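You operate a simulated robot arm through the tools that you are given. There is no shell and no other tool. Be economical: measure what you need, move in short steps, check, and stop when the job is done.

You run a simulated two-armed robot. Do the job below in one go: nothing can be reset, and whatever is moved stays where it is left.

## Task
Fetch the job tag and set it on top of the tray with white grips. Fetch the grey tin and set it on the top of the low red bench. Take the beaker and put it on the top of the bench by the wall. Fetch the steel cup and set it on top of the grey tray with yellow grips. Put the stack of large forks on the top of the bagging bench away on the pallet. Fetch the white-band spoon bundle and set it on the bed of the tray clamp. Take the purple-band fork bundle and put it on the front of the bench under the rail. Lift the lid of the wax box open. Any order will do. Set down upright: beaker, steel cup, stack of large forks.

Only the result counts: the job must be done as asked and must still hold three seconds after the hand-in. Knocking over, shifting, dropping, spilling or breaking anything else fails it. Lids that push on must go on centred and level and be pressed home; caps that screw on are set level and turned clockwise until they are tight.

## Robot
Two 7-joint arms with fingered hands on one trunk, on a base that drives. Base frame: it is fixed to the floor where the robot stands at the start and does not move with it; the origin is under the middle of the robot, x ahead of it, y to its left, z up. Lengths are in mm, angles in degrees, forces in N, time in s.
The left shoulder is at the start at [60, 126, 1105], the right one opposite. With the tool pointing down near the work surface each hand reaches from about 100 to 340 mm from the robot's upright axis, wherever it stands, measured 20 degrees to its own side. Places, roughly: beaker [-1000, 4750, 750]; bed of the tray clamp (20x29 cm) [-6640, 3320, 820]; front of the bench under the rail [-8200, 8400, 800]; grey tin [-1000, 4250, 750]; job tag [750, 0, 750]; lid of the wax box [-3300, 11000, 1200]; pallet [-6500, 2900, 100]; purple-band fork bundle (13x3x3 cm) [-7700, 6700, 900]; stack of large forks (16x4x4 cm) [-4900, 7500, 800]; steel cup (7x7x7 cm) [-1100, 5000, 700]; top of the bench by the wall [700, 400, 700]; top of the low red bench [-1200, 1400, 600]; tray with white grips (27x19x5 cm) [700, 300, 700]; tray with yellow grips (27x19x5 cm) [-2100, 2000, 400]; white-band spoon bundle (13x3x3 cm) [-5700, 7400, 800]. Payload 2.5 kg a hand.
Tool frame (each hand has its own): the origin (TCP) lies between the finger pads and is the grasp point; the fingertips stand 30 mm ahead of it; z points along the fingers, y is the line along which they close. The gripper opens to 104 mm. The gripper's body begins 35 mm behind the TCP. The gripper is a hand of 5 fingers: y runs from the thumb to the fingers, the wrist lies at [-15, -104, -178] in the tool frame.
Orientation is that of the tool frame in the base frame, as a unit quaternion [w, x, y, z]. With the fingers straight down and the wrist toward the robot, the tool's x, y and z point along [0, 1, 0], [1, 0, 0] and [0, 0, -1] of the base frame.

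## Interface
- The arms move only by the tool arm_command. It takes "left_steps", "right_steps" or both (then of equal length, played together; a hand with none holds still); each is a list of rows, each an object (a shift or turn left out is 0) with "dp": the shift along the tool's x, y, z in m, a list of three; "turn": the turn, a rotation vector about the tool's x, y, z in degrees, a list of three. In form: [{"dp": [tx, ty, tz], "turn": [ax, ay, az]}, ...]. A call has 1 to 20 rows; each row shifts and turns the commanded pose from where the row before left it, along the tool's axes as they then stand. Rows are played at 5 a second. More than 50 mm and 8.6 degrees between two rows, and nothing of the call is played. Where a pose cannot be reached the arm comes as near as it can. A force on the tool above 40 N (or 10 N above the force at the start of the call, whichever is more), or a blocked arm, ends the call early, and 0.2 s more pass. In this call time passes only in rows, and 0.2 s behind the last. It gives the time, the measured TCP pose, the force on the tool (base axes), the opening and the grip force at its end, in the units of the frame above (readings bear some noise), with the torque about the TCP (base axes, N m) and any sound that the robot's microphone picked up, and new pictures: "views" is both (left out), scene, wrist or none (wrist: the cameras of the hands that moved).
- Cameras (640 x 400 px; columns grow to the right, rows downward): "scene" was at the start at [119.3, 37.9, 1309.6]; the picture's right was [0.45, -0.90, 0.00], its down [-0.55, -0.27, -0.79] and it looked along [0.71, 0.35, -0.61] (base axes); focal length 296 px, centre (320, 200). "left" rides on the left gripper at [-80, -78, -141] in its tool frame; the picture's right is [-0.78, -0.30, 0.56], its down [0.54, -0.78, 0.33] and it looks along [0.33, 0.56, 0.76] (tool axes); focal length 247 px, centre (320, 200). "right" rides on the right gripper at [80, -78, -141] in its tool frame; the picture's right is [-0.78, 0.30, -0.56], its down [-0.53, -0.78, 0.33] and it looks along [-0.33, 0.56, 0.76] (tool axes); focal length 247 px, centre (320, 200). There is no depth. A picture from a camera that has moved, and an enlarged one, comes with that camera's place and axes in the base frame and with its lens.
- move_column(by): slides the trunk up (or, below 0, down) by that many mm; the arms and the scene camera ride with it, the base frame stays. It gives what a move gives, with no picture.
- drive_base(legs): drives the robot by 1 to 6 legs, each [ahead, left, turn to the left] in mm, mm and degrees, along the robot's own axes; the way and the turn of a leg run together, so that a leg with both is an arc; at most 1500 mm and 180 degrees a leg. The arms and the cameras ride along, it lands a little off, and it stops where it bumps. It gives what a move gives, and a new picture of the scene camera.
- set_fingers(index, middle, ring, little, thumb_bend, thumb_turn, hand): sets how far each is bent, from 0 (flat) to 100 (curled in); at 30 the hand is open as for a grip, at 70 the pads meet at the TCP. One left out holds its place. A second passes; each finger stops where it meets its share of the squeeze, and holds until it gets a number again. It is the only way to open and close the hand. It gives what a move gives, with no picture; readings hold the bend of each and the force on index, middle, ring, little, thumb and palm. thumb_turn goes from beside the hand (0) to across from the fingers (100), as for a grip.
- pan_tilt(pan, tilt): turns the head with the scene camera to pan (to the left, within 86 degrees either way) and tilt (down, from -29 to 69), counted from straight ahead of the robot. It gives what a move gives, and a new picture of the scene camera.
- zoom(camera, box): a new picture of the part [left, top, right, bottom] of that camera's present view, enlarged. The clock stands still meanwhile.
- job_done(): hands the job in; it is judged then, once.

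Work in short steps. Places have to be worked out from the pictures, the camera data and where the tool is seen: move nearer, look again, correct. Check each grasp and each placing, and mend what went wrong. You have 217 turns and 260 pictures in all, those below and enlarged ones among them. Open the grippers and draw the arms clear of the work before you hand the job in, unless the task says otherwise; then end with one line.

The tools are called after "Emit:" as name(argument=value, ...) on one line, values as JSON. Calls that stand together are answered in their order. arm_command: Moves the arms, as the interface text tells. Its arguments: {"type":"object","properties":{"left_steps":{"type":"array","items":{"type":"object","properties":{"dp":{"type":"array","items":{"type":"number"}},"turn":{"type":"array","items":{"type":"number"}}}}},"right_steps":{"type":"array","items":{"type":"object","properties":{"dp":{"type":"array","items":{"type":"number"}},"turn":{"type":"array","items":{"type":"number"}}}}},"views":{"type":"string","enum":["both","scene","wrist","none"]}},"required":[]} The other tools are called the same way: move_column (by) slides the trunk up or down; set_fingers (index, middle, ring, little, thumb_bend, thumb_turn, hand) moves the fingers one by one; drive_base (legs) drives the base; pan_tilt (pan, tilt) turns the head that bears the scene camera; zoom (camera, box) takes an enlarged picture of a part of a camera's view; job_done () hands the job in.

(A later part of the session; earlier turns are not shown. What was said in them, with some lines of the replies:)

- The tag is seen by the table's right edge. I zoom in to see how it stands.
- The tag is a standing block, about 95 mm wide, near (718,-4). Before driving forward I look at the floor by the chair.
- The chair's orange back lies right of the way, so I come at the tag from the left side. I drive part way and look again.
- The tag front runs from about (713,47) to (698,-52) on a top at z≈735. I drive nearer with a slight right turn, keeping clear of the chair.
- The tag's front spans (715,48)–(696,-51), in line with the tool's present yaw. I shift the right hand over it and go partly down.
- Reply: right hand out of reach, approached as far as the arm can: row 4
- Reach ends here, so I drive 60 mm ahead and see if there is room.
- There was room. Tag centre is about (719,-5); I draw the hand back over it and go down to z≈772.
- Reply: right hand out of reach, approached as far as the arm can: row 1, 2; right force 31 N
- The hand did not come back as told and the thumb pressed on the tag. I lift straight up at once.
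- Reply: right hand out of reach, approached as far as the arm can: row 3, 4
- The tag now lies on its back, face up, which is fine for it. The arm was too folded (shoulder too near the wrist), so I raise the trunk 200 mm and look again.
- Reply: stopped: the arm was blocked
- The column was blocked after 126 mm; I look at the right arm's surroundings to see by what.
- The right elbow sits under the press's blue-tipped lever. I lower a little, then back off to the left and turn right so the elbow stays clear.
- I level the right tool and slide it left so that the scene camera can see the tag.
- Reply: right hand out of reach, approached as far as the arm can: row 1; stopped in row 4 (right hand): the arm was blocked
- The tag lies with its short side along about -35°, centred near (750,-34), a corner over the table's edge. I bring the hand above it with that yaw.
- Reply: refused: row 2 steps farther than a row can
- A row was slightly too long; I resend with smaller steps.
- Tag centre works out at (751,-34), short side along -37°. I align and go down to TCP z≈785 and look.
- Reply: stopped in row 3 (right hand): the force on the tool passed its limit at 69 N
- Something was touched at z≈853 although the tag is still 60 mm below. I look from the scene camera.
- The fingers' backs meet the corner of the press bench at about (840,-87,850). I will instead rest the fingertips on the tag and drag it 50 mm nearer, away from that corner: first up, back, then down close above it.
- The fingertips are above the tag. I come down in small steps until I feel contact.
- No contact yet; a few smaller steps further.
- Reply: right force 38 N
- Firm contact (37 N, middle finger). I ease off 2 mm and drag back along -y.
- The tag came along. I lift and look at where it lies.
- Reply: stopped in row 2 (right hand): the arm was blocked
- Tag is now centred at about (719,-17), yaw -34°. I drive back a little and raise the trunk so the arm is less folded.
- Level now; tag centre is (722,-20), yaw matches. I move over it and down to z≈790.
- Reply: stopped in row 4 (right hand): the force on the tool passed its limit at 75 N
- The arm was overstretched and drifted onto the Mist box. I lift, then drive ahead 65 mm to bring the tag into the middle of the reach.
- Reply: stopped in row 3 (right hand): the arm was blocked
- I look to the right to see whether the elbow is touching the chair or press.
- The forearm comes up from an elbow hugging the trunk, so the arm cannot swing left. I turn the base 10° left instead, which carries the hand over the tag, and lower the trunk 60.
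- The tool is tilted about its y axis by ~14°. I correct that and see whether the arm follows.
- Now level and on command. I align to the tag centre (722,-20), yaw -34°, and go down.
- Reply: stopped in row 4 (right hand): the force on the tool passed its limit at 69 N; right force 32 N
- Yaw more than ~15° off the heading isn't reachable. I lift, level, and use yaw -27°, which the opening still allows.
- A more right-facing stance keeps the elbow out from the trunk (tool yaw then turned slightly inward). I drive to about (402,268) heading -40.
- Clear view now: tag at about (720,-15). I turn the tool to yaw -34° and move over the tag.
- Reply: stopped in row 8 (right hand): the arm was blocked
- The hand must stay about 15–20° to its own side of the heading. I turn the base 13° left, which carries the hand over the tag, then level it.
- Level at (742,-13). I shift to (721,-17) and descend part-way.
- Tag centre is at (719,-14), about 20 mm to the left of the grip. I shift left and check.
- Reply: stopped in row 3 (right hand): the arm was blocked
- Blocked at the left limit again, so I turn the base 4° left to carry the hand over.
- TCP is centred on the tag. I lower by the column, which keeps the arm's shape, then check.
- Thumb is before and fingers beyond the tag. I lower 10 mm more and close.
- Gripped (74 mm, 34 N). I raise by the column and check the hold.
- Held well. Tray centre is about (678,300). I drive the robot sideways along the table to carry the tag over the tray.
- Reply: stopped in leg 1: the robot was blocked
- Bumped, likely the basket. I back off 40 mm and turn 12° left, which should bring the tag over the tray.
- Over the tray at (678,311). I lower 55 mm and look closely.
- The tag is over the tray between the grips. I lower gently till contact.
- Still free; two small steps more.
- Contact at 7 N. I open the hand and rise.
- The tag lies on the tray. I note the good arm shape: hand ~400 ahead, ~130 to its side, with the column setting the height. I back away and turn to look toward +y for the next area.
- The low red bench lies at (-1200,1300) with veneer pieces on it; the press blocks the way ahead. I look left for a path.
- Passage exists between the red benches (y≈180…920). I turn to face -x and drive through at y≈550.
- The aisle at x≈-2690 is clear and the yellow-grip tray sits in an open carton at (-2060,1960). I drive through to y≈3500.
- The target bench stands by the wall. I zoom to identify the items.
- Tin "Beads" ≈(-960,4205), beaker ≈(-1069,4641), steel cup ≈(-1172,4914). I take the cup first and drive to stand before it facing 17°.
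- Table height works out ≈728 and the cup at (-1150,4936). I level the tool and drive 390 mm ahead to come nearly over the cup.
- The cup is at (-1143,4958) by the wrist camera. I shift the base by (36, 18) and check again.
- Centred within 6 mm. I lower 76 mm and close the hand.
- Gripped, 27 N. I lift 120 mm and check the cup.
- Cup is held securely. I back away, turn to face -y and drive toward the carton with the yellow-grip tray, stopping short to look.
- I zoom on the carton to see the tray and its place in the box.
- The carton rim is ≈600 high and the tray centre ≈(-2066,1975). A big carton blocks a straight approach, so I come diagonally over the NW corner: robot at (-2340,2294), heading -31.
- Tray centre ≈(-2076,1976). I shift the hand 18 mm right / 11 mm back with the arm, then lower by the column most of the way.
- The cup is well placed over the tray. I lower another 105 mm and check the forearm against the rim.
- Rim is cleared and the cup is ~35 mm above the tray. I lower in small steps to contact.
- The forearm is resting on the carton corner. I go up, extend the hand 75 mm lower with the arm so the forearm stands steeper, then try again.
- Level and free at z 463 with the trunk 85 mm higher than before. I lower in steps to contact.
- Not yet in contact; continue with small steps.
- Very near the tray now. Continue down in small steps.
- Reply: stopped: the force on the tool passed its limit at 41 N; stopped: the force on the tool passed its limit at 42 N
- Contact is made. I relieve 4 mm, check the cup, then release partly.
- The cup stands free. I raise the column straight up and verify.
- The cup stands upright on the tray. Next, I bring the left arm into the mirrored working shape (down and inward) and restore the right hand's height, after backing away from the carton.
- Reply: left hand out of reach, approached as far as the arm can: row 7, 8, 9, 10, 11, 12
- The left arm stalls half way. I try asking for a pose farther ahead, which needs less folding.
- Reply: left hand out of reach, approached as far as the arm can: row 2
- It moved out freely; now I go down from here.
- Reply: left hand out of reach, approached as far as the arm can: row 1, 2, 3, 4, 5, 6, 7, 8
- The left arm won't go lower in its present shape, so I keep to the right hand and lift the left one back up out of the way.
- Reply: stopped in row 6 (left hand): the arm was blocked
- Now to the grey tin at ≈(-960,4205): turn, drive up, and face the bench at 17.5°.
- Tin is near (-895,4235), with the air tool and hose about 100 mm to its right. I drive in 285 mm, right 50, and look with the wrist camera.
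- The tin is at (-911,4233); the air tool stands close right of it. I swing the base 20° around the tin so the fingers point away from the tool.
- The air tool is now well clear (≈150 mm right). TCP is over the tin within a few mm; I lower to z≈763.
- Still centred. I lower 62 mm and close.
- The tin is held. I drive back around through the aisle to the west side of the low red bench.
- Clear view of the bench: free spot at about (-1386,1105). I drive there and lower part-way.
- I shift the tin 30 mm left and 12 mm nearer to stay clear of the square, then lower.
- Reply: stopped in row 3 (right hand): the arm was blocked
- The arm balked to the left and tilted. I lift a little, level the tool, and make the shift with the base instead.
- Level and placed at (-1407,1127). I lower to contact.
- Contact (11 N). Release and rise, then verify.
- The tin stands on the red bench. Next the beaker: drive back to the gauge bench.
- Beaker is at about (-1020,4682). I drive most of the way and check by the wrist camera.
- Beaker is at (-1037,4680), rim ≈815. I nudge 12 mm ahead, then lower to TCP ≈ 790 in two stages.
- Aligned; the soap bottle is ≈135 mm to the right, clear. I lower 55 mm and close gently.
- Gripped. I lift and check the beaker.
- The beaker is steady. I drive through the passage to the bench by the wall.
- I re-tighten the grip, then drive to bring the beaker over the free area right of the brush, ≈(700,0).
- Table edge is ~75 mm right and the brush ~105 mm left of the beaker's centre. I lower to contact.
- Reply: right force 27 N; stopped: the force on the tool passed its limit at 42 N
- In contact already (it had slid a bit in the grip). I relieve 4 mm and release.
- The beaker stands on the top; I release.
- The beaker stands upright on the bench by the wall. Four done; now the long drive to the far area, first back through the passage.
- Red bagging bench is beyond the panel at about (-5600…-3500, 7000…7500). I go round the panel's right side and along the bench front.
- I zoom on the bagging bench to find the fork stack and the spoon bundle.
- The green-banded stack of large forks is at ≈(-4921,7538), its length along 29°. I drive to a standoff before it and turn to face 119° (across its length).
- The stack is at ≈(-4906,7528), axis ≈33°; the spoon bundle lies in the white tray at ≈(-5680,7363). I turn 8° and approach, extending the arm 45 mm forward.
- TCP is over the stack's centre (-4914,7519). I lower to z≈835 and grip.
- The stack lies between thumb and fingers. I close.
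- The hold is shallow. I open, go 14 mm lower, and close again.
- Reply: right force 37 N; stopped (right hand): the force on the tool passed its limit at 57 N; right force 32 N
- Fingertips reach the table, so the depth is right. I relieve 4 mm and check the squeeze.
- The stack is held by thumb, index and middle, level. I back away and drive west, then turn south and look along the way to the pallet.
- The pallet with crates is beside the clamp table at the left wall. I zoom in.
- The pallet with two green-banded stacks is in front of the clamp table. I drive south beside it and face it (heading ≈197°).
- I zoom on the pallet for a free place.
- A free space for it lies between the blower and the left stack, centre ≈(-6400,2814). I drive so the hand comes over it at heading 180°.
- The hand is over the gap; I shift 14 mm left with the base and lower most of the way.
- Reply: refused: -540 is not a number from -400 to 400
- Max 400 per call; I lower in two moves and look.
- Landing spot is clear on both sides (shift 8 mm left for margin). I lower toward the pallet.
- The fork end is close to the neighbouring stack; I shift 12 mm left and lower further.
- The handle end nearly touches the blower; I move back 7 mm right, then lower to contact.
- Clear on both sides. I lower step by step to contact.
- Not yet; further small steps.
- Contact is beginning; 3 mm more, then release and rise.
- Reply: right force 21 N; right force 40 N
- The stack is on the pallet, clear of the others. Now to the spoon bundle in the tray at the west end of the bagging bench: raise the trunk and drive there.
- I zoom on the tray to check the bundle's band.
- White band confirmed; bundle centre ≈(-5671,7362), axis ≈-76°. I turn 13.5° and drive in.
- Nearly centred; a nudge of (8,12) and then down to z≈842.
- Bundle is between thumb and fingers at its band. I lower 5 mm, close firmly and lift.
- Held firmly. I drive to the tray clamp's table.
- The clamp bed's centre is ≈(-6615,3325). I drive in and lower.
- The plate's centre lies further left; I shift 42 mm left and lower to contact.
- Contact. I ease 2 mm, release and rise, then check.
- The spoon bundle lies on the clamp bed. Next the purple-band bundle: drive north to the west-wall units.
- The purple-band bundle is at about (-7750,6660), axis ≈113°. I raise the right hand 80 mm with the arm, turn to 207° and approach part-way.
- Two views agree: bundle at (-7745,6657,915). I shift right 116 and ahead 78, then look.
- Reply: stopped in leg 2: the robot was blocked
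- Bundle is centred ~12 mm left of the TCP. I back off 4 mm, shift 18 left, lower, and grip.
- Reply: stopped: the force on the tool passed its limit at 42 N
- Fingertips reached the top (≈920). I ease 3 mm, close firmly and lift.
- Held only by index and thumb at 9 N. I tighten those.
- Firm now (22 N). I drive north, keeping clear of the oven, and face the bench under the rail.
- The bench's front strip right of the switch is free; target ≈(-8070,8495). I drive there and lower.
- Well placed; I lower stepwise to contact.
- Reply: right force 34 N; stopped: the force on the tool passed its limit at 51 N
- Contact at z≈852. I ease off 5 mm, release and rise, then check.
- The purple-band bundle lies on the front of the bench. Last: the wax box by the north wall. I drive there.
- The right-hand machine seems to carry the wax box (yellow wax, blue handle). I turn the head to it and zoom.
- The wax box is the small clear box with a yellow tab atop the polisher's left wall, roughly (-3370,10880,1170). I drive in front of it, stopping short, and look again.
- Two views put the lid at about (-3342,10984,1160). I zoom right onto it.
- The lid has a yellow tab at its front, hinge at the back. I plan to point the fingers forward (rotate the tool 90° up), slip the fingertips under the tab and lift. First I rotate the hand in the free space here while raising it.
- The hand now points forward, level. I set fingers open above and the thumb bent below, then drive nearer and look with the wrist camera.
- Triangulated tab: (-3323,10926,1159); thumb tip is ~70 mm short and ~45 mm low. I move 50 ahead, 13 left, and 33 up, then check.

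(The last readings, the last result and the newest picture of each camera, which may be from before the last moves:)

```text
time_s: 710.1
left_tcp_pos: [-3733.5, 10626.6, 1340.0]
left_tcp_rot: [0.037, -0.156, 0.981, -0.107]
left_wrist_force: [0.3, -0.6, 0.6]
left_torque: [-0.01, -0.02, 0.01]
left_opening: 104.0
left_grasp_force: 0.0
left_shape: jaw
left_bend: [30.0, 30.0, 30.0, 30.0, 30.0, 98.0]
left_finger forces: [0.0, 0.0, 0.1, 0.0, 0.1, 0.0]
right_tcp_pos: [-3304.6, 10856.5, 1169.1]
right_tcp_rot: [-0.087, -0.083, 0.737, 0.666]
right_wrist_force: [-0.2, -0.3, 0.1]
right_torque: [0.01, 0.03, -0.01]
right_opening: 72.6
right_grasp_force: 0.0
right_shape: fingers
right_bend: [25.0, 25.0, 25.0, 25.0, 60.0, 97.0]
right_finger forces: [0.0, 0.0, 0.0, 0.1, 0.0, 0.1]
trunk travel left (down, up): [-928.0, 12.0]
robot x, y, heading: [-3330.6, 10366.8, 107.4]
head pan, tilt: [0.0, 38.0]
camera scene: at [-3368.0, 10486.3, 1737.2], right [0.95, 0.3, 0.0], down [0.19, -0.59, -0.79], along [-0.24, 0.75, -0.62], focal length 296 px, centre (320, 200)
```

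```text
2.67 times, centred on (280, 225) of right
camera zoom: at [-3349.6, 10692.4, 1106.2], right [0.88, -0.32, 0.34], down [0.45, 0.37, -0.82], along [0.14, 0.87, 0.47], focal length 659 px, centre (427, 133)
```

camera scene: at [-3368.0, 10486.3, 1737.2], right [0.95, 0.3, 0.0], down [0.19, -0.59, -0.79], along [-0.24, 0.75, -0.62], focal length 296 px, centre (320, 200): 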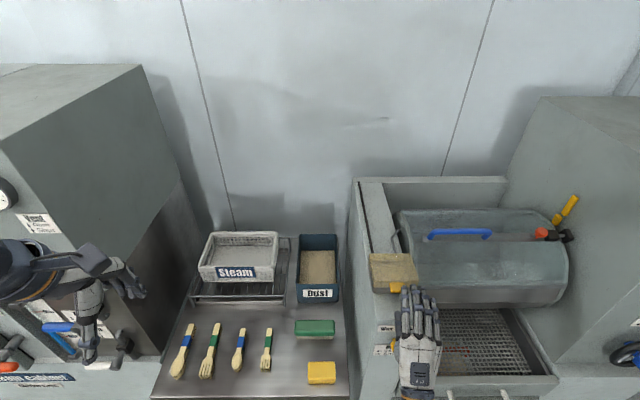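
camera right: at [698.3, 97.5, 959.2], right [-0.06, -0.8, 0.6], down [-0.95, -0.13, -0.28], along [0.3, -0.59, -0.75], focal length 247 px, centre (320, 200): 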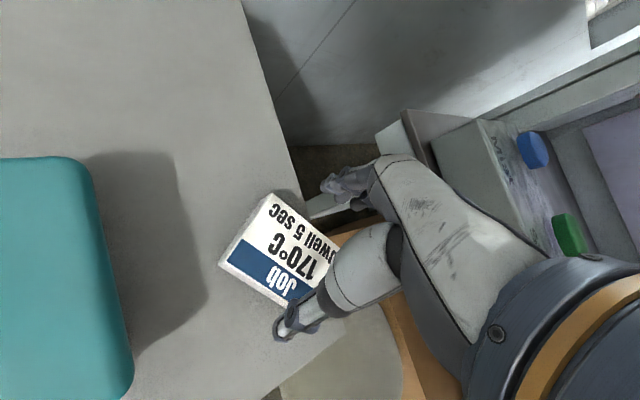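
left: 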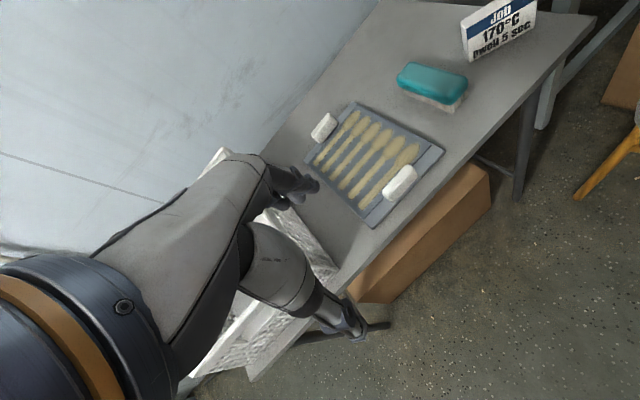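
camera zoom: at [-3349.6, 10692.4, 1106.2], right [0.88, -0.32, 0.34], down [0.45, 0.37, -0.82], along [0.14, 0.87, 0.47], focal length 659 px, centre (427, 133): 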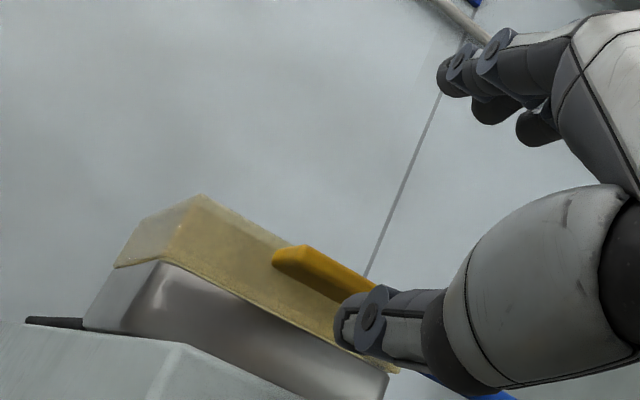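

Thumb tip is in line with the tab, ~40 mm short and ~9 mm below it. I raise 5 mm, advance 30 mm and check again.

Emit:
move_column(by=5)

Emit:
drive_base(legs=[[30, 0, 0]])

Emit:
zoom(camera="right", box=[160, 150, 400, 300])

```text
time_s: 710.7
left_tcp_pos: [-3733.1, 10627.3, 1344.2]
left_tcp_rot: [0.037, -0.156, 0.981, -0.107]
left_wrist_force: [-1.0, -0.1, 0.3]
left_torque: [-0.05, -0.01, 0.03]
left_opening: 103.7
left_grasp_force: 0.0
left_shape: jaw
left_bend: [30.0, 30.0, 30.0, 30.0, 30.0, 98.0]
left_finger forces: [0.0, 0.0, 0.0, 0.0, 0.0, 0.0]
right_tcp_pos: [-3304.2, 10856.7, 1173.0]
right_tcp_rot: [-0.086, -0.083, 0.737, 0.665]
right_wrist_force: [0.4, 0.9, -0.3]
right_torque: [0.0, -0.01, -0.05]
right_opening: 73.0
right_grasp_force: 0.0
right_shape: fingers
right_bend: [25.0, 25.0, 25.0, 25.0, 60.0, 97.0]
right_finger forces: [0.1, 0.0, 0.0, 0.0, 0.0, 0.1]
trunk travel left (down, up): [-933.0, 7.0]
robot x, y, heading: [-3329.9, 10369.4, 107.3]
head pan, tilt: [0.0, 38.0]
```

```text
time_s: 711.5
left_tcp_pos: [-3741.9, 10653.6, 1344.8]
left_tcp_rot: [0.036, -0.156, 0.981, -0.107]
left_wrist_force: [0.3, -0.1, -0.8]
left_torque: [0.02, 0.03, 0.03]
left_opening: 103.9
left_grasp_force: 0.0
left_shape: jaw
left_bend: [30.0, 30.0, 30.0, 30.0, 30.0, 98.0]
left_finger forces: [0.0, 0.0, 0.0, 0.1, 0.0, 0.0]
right_tcp_pos: [-3314.1, 10882.5, 1173.5]
right_tcp_rot: [-0.087, -0.083, 0.736, 0.666]
right_wrist_force: [0.5, 0.0, 0.5]
right_torque: [0.03, -0.02, -0.03]
right_opening: 72.8
right_grasp_force: 0.1
right_shape: fingers
right_bend: [25.0, 25.0, 25.0, 25.0, 60.0, 97.0]
right_finger forces: [0.0, 0.0, 0.1, 0.0, 0.1, 0.0]
trunk travel left (down, up): [-933.0, 7.0]
robot x, y, heading: [-3339.7, 10395.9, 107.5]
head pan, tilt: [0.0, 38.0]
camera scene: at [-3376.5, 10512.9, 1742.3], right [0.95, 0.3, 0.0], down [0.19, -0.59, -0.79], along [-0.24, 0.75, -0.61], focal length 296 px, centre (320, 200)
```

scene: 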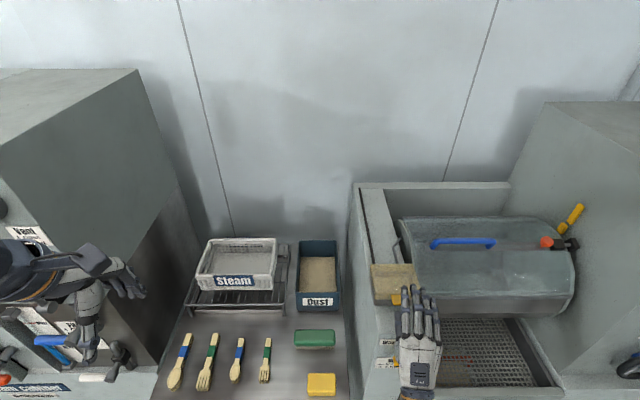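

```text
2.67 times, centred on (280, 225) of right
camera zoom: at [-3358.2, 10719.7, 1111.5], right [0.88, -0.33, 0.34], down [0.45, 0.37, -0.81], along [0.14, 0.87, 0.47], focal length 659 px, centre (427, 133)
```

zoom: 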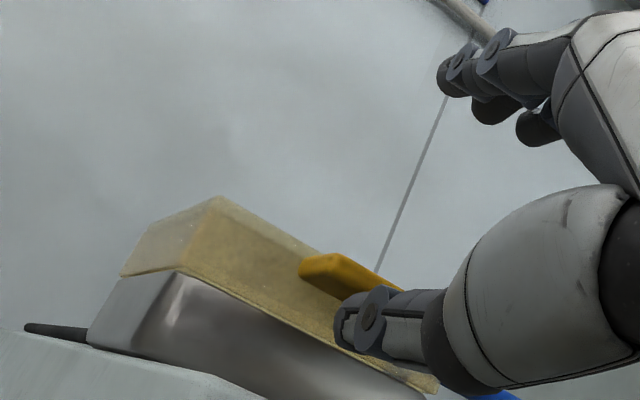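

Thumb is about to go beneath the tab. I lower 3 mm and advance 20 mm more.

Emit:
move_column(by=-3)

Emit:
drive_base(legs=[[21, 0, 0]])

Emit:
zoom(camera="right", box=[160, 150, 400, 300])

```text
time_s: 712.0
left_tcp_pos: [-3741.9, 10654.8, 1341.9]
left_tcp_rot: [0.037, -0.156, 0.981, -0.107]
left_wrist_force: [-0.2, 0.3, -0.1]
left_torque: [0.0, 0.01, -0.01]
left_opening: 104.2
left_grasp_force: 0.0
left_shape: jaw
left_bend: [30.0, 30.0, 30.0, 30.0, 30.0, 98.0]
left_finger forces: [0.0, 0.0, 0.0, 0.1, 0.0, 0.0]
right_tcp_pos: [-3314.5, 10883.8, 1169.2]
right_tcp_rot: [-0.087, -0.083, 0.736, 0.666]
right_wrist_force: [-0.1, -0.2, 0.1]
right_torque: [0.0, -0.01, -0.02]
right_opening: 72.8
right_grasp_force: 0.0
right_shape: fingers
right_bend: [25.0, 25.0, 25.0, 25.0, 60.0, 97.0]
right_finger forces: [0.0, 0.0, 0.0, 0.0, 0.0, 0.0]
trunk travel left (down, up): [-930.0, 10.0]
robot x, y, heading: [-3341.6, 10392.9, 107.7]
head pan, tilt: [0.0, 38.0]
```

```text
time_s: 712.8
left_tcp_pos: [-3747.6, 10673.3, 1341.8]
left_tcp_rot: [0.038, -0.156, 0.981, -0.107]
left_wrist_force: [1.0, -1.2, -0.1]
left_torque: [0.04, 0.02, -0.01]
left_opening: 104.0
left_grasp_force: 0.1
left_shape: jaw
left_bend: [30.0, 30.0, 30.0, 30.0, 30.0, 98.0]
left_finger forces: [0.0, 0.1, 0.0, 0.0, 0.0, 0.0]
right_tcp_pos: [-3320.7, 10902.5, 1170.4]
right_tcp_rot: [-0.087, -0.082, 0.736, 0.666]
right_wrist_force: [1.0, -0.2, 0.4]
right_torque: [-0.01, -0.01, -0.02]
right_opening: 72.9
right_grasp_force: 0.0
right_shape: fingers
right_bend: [25.0, 25.0, 25.0, 25.0, 60.0, 97.0]
right_finger forces: [0.0, 0.0, 0.1, 0.0, 0.0, 0.0]
trunk travel left (down, up): [-930.0, 10.0]
robot x, y, heading: [-3346.8, 10413.1, 107.6]
head pan, tilt: [0.0, 38.0]
camera scene: at [-3382.8, 10532.3, 1739.4], right [0.95, 0.3, 0.0], down [0.19, -0.59, -0.79], along [-0.24, 0.75, -0.61], focal length 296 px, centre (320, 200)
```

scene: 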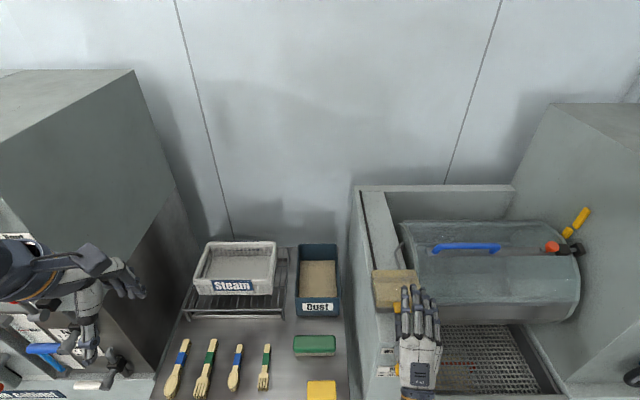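

```text
2.67 times, centred on (280, 225) of right
camera zoom: at [-3364.4, 10739.2, 1108.6], right [0.88, -0.33, 0.34], down [0.45, 0.37, -0.81], along [0.14, 0.87, 0.47], focal length 659 px, centre (427, 133)
```

zoom: 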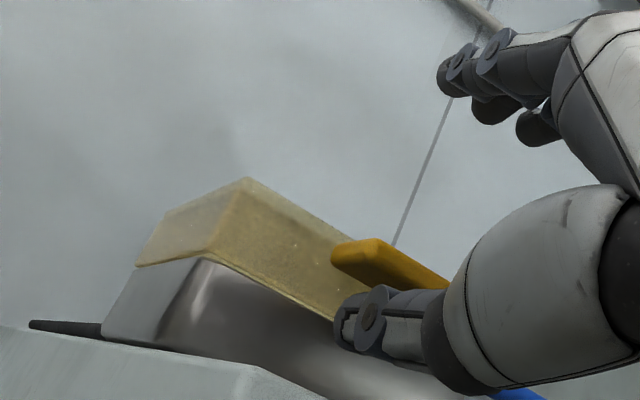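

The thumb tip is now under the tab. I lift slowly with the arm and watch the force.

Emit:
arm_command(right_steps=[{"dp": [0, 0.006, 0.001]}, {"dp": [0, 0.006, 0.001]}, {"dp": [0, 0.006, 0.001]}, {"dp": [0, 0.006, 0.001]}], views="wrist")

```text
time_s: 713.8
left_tcp_pos: [-3748.8, 10674.9, 1341.7]
left_tcp_rot: [0.038, -0.156, 0.981, -0.107]
left_wrist_force: [0.1, 0.3, 0.5]
left_torque: [0.01, 0.03, -0.01]
left_opening: 104.1
left_grasp_force: 0.1
left_shape: jaw
left_bend: [30.0, 30.0, 30.0, 30.0, 30.0, 98.0]
left_finger forces: [0.0, 0.0, 0.1, 0.1, 0.0, 0.0]
right_tcp_pos: [-3322.2, 10910.0, 1191.9]
right_tcp_rot: [-0.086, -0.082, 0.738, 0.665]
right_wrist_force: [0.0, 0.1, -1.0]
right_torque: [-0.02, -0.01, -0.02]
right_opening: 73.7
right_grasp_force: 0.1
right_shape: fingers
right_bend: [25.0, 25.0, 25.0, 25.0, 59.0, 97.0]
right_finger forces: [0.1, 0.1, 0.1, 0.0, 0.7, 0.0]
trunk travel left (down, up): [-930.0, 10.0]
robot x, y, heading: [-3345.8, 10411.6, 107.4]
head pan, tilt: [0.0, 38.0]
camera right: at [-3366.2, 10746.7, 1131.2], right [0.88, -0.32, 0.34], down [0.45, 0.37, -0.82], along [0.14, 0.87, 0.47], focal length 247 px, centre (320, 200)
```

right: 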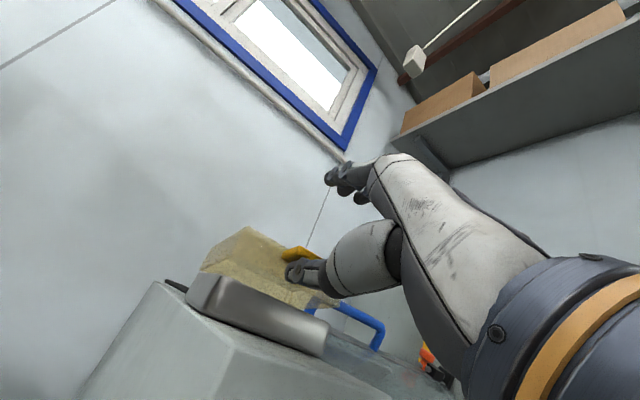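

The lid is rising on the thumb. I continue along the arc up and back to about 75°.

Emit:
arm_command(right_steps=[{"dp": [0, 0.0095, 0.0028]}, {"dp": [0, 0.0095, 0.0028]}, {"dp": [0, 0.0095, 0.0028]}, {"dp": [0, 0.0112, 0.0067]}, {"dp": [0, 0.0112, 0.0067]}, {"dp": [0, 0.0088, 0.0097]}, {"dp": [0, 0.0088, 0.0097]}], views="wrist")

```text
time_s: 715.4
left_tcp_pos: [-3748.8, 10675.6, 1340.9]
left_tcp_rot: [0.037, -0.157, 0.981, -0.107]
left_wrist_force: [0.3, 0.1, 0.1]
left_torque: [-0.02, -0.01, -0.02]
left_opening: 104.0
left_grasp_force: 0.1
left_shape: jaw
left_bend: [30.0, 30.0, 30.0, 30.0, 30.0, 98.0]
left_finger forces: [0.0, 0.1, 0.0, 0.1, 0.0, 0.0]
right_tcp_pos: [-3330.5, 10957.1, 1256.4]
right_tcp_rot: [-0.085, -0.081, 0.737, 0.666]
right_wrist_force: [-0.8, -0.4, 0.0]
right_torque: [-0.02, -0.01, 0.0]
right_opening: 73.5
right_grasp_force: 0.1
right_shape: fingers
right_bend: [25.0, 25.0, 25.0, 25.0, 59.0, 97.0]
right_finger forces: [0.1, 0.0, 0.0, 0.0, 0.2, 0.1]
trunk travel left (down, up): [-930.0, 10.0]
robot x, y, heading: [-3346.1, 10415.1, 107.7]
head pan, tilt: [0.0, 38.0]
camera right: at [-3375.9, 10793.6, 1195.7], right [0.88, -0.32, 0.34], down [0.45, 0.37, -0.82], along [0.14, 0.87, 0.47], focal length 247 px, centre (320, 200)
```

right: 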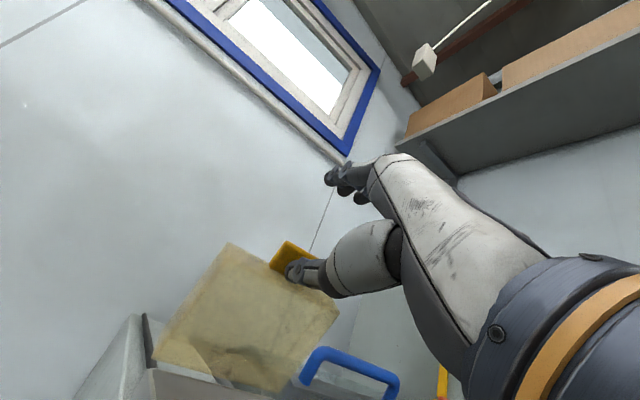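

About 60° open. I carry on through vertical.

Emit:
arm_command(right_steps=[{"dp": [0, 0.0062, 0.0115]}, {"dp": [0, 0.0062, 0.0115]}, {"dp": [0, 0.003, 0.0128]}, {"dp": [0, 0.003, 0.0128]}, {"dp": [0, 0, 0.0131]}, {"dp": [0, 0, 0.0131]}], views="wrist")

```text
time_s: 716.8
left_tcp_pos: [-3748.6, 10676.0, 1341.5]
left_tcp_rot: [0.036, -0.156, 0.981, -0.107]
left_wrist_force: [-0.4, 0.1, 0.2]
left_torque: [0.03, -0.01, 0.0]
left_opening: 104.0
left_grasp_force: 0.0
left_shape: jaw
left_bend: [30.0, 30.0, 30.0, 30.0, 30.0, 98.0]
left_finger forces: [0.1, 0.0, 0.0, 0.0, 0.1, 0.1]
right_tcp_pos: [-3348.8, 11031.4, 1268.8]
right_tcp_rot: [-0.086, -0.082, 0.738, 0.665]
right_wrist_force: [-0.1, 0.3, -0.6]
right_torque: [-0.02, 0.01, 0.0]
right_opening: 72.5
right_grasp_force: 0.1
right_shape: fingers
right_bend: [25.0, 25.0, 25.0, 25.0, 60.0, 97.0]
right_finger forces: [0.0, 0.0, 0.1, 0.0, 0.0, 0.1]
trunk travel left (down, up): [-930.0, 10.0]
robot x, y, heading: [-3347.7, 10416.2, 107.6]
head pan, tilt: [0.0, 38.0]
camera right: at [-3394.4, 10868.5, 1206.6], right [0.88, -0.32, 0.34], down [0.45, 0.37, -0.82], along [0.14, 0.87, 0.47], focal length 247 px, centre (320, 200)
```

right: 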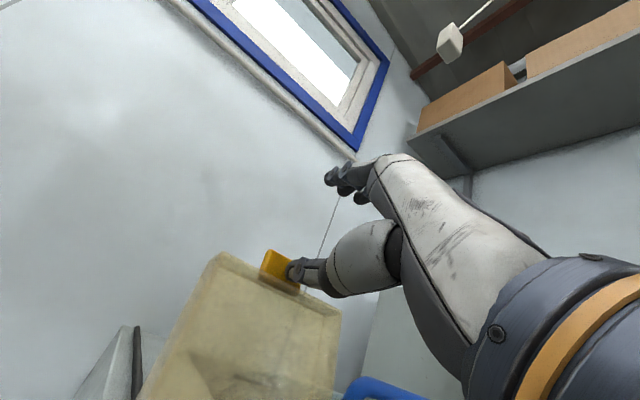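

Near or past vertical, and no more load on the thumb. I push 25 mm further back and look from the scene camera.

Emit:
arm_command(right_steps=[{"dp": [0, -0.002, 0.012]}, {"dp": [0, -0.003, 0.012]}], views="none")

Emit:
zoom(camera="scene", box=[330, 160, 490, 310])

```text
time_s: 717.4
left_tcp_pos: [-3748.2, 10676.7, 1341.5]
left_tcp_rot: [0.038, -0.156, 0.981, -0.106]
left_wrist_force: [-0.2, -0.3, 0.3]
left_torque: [0.0, 0.02, -0.01]
left_opening: 104.0
left_grasp_force: 0.1
left_shape: jaw
left_bend: [30.0, 30.0, 30.0, 30.0, 30.0, 98.0]
left_finger forces: [0.0, 0.0, 0.0, 0.0, 0.0, 0.0]
right_tcp_pos: [-3355.3, 11054.8, 1260.6]
right_tcp_rot: [-0.086, -0.082, 0.737, 0.665]
right_wrist_force: [-0.6, 0.1, -0.2]
right_torque: [-0.01, 0.02, -0.03]
right_opening: 72.7
right_grasp_force: 0.0
right_shape: fingers
right_bend: [25.0, 25.0, 25.0, 25.0, 60.0, 97.0]
right_finger forces: [0.0, 0.1, 0.1, 0.1, 0.0, 0.1]
trunk travel left (down, up): [-930.0, 10.0]
robot x, y, heading: [-3353.4, 10412.0, 107.4]
head pan, tilt: [0.0, 38.0]
```

```text
2.67 times, centred on (410, 235) of scene
camera zoom: at [-3383.7, 10535.3, 1739.1], right [0.95, 0.3, 0.0], down [0.19, -0.59, -0.79], along [-0.24, 0.75, -0.62], focal length 791 px, centre (80, 107)
```

zoom: 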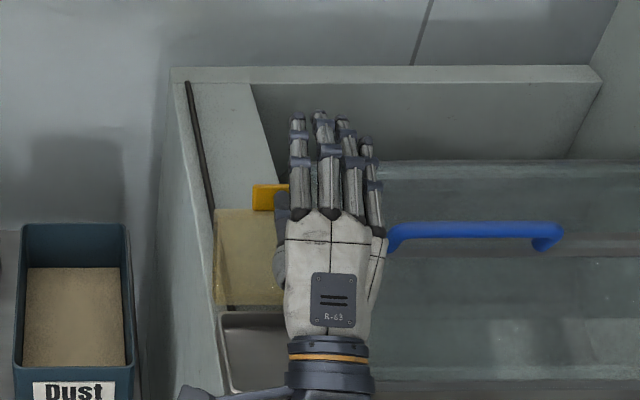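

The lid stands back past vertical over the open box. I withdraw the hand straight back and check that it stays.

Emit:
arm_command(right_steps=[{"dp": [0, 0, -0.02]}, {"dp": [0, 0, -0.03]}, {"dp": [0, 0, -0.04]}, {"dp": [0, 0, -0.04]}], views="wrist")

Emit:
drive_base(legs=[[-250, 0, 0]])

```text
time_s: 718.4
left_tcp_pos: [-3748.8, 10673.6, 1342.5]
left_tcp_rot: [0.037, -0.157, 0.981, -0.107]
left_wrist_force: [-0.5, -1.0, -0.2]
left_torque: [0.02, 0.02, 0.0]
left_opening: 103.7
left_grasp_force: 0.0
left_shape: jaw
left_bend: [30.0, 30.0, 30.0, 30.0, 30.0, 98.0]
left_finger forces: [0.0, 0.0, 0.0, 0.1, 0.0, 0.0]
right_tcp_pos: [-3323.2, 10925.8, 1274.3]
right_tcp_rot: [-0.085, -0.082, 0.737, 0.665]
right_wrist_force: [-0.5, -0.4, 0.2]
right_torque: [-0.01, 0.01, -0.01]
right_opening: 72.7
right_grasp_force: 0.1
right_shape: fingers
right_bend: [25.0, 25.0, 25.0, 25.0, 60.0, 97.0]
right_finger forces: [0.1, 0.1, 0.0, 0.0, 0.0, 0.0]
trunk travel left (down, up): [-930.0, 10.0]
robot x, y, heading: [-3346.3, 10413.2, 107.6]
head pan, tilt: [0.0, 38.0]
camera right: at [-3368.0, 10763.0, 1212.5], right [0.88, -0.32, 0.34], down [0.45, 0.37, -0.81], along [0.14, 0.87, 0.47], focal length 247 px, centre (320, 200)
```

right: 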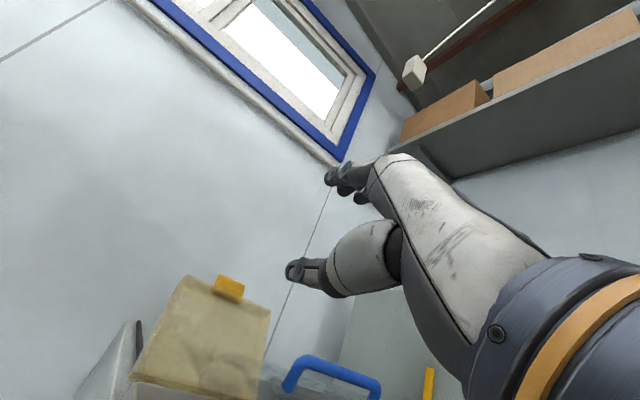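

```text
time_s: 720.3
left_tcp_pos: [-3672.6, 10435.7, 1340.7]
left_tcp_rot: [0.038, -0.157, 0.981, -0.108]
left_wrist_force: [0.5, 0.5, -0.2]
left_torque: [0.06, -0.03, -0.02]
left_opening: 104.2
left_grasp_force: 0.2
left_shape: jaw
left_bend: [30.0, 30.0, 30.0, 30.0, 30.0, 98.0]
left_finger forces: [0.0, 0.0, 0.1, 0.0, 0.1, 0.1]
right_tcp_pos: [-3248.6, 10687.7, 1273.7]
right_tcp_rot: [-0.086, -0.083, 0.737, 0.666]
right_wrist_force: [-0.5, 0.2, 0.0]
right_torque: [0.01, 0.02, -0.01]
right_opening: 72.9
right_grasp_force: 0.1
right_shape: fingers
right_bend: [25.0, 25.0, 25.0, 25.0, 60.0, 97.0]
right_finger forces: [0.1, 0.0, 0.0, 0.0, 0.1, 0.0]
trunk travel left (down, up): [-930.0, 10.0]
robot x, y, heading: [-3272.3, 10177.5, 107.8]
head pan, tilt: [0.0, 38.0]
camera scene: at [-3308.0, 10295.6, 1739.1], right [0.95, 0.3, 0.0], down [0.19, -0.59, -0.79], along [-0.24, 0.75, -0.62], focal length 296 px, centre (320, 200)
```

scene: 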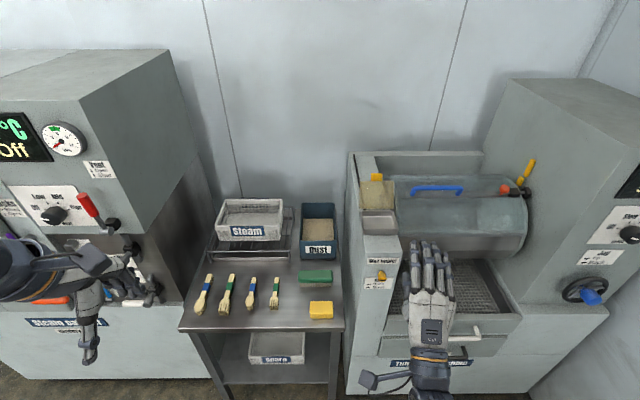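

The lid stays open by itself. One close look to be sure.

Emit:
zoom(camera="scene", box=[330, 150, 450, 250])

Emit:
set_fingers(hand="right", index=30, middle=30, ring=30, little=30, thumb_bend=30)

```text
4.00 times, centred on (390, 200) of scene
camera zoom: at [-3308.0, 10295.6, 1739.1], right [0.95, 0.3, 0.0], down [0.19, -0.59, -0.79], along [-0.24, 0.75, -0.62], focal length 1186 px, centre (40, 200)
```

zoom: 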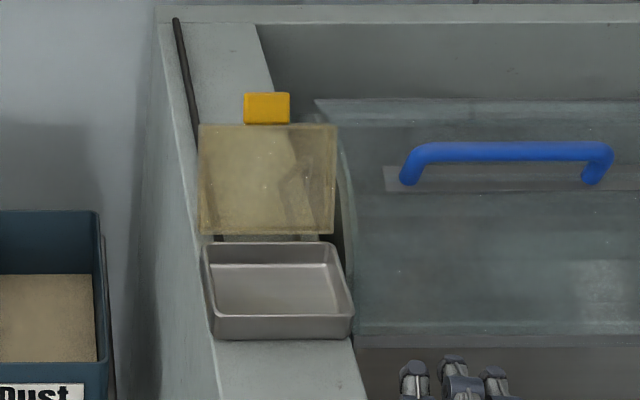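

```text
time_s: 721.3
left_tcp_pos: [-3672.5, 10435.9, 1340.9]
left_tcp_rot: [0.038, -0.156, 0.981, -0.108]
left_wrist_force: [0.8, -0.3, 0.5]
left_torque: [-0.02, -0.04, -0.04]
left_opening: 104.1
left_grasp_force: 0.1
left_shape: jaw
left_bend: [30.0, 30.0, 30.0, 30.0, 30.0, 98.0]
left_finger forces: [0.0, 0.0, 0.0, 0.0, 0.0, 0.0]
right_tcp_pos: [-3248.2, 10688.5, 1274.4]
right_tcp_rot: [-0.086, -0.083, 0.737, 0.665]
right_wrist_force: [0.3, -0.1, 0.0]
right_torque: [0.01, -0.04, -0.02]
right_opening: 103.1
right_grasp_force: 0.0
right_shape: fingers
right_bend: [30.0, 30.0, 30.0, 30.0, 30.0, 97.0]
right_finger forces: [0.1, 0.1, 0.0, 0.1, 0.0, 0.0]
trunk travel left (down, up): [-930.0, 10.0]
robot x, y, heading: [-3271.9, 10175.9, 107.8]
head pan, tilt: [0.0, 38.0]
```

The lid stands open, all items are placed, and the hands are open and clear. I hand the job in.

Emit:
job_done()

```text
The job is handed in.
```

All eight jobs are done and handed in. Two slips to know of: my thumb tipped the job tag over before I gripped it, so it lies face up on its tray, and the base bumped something (probably the white basket) at the wall bench and the heater cabinet's front. I saw nothing shifted at either place.
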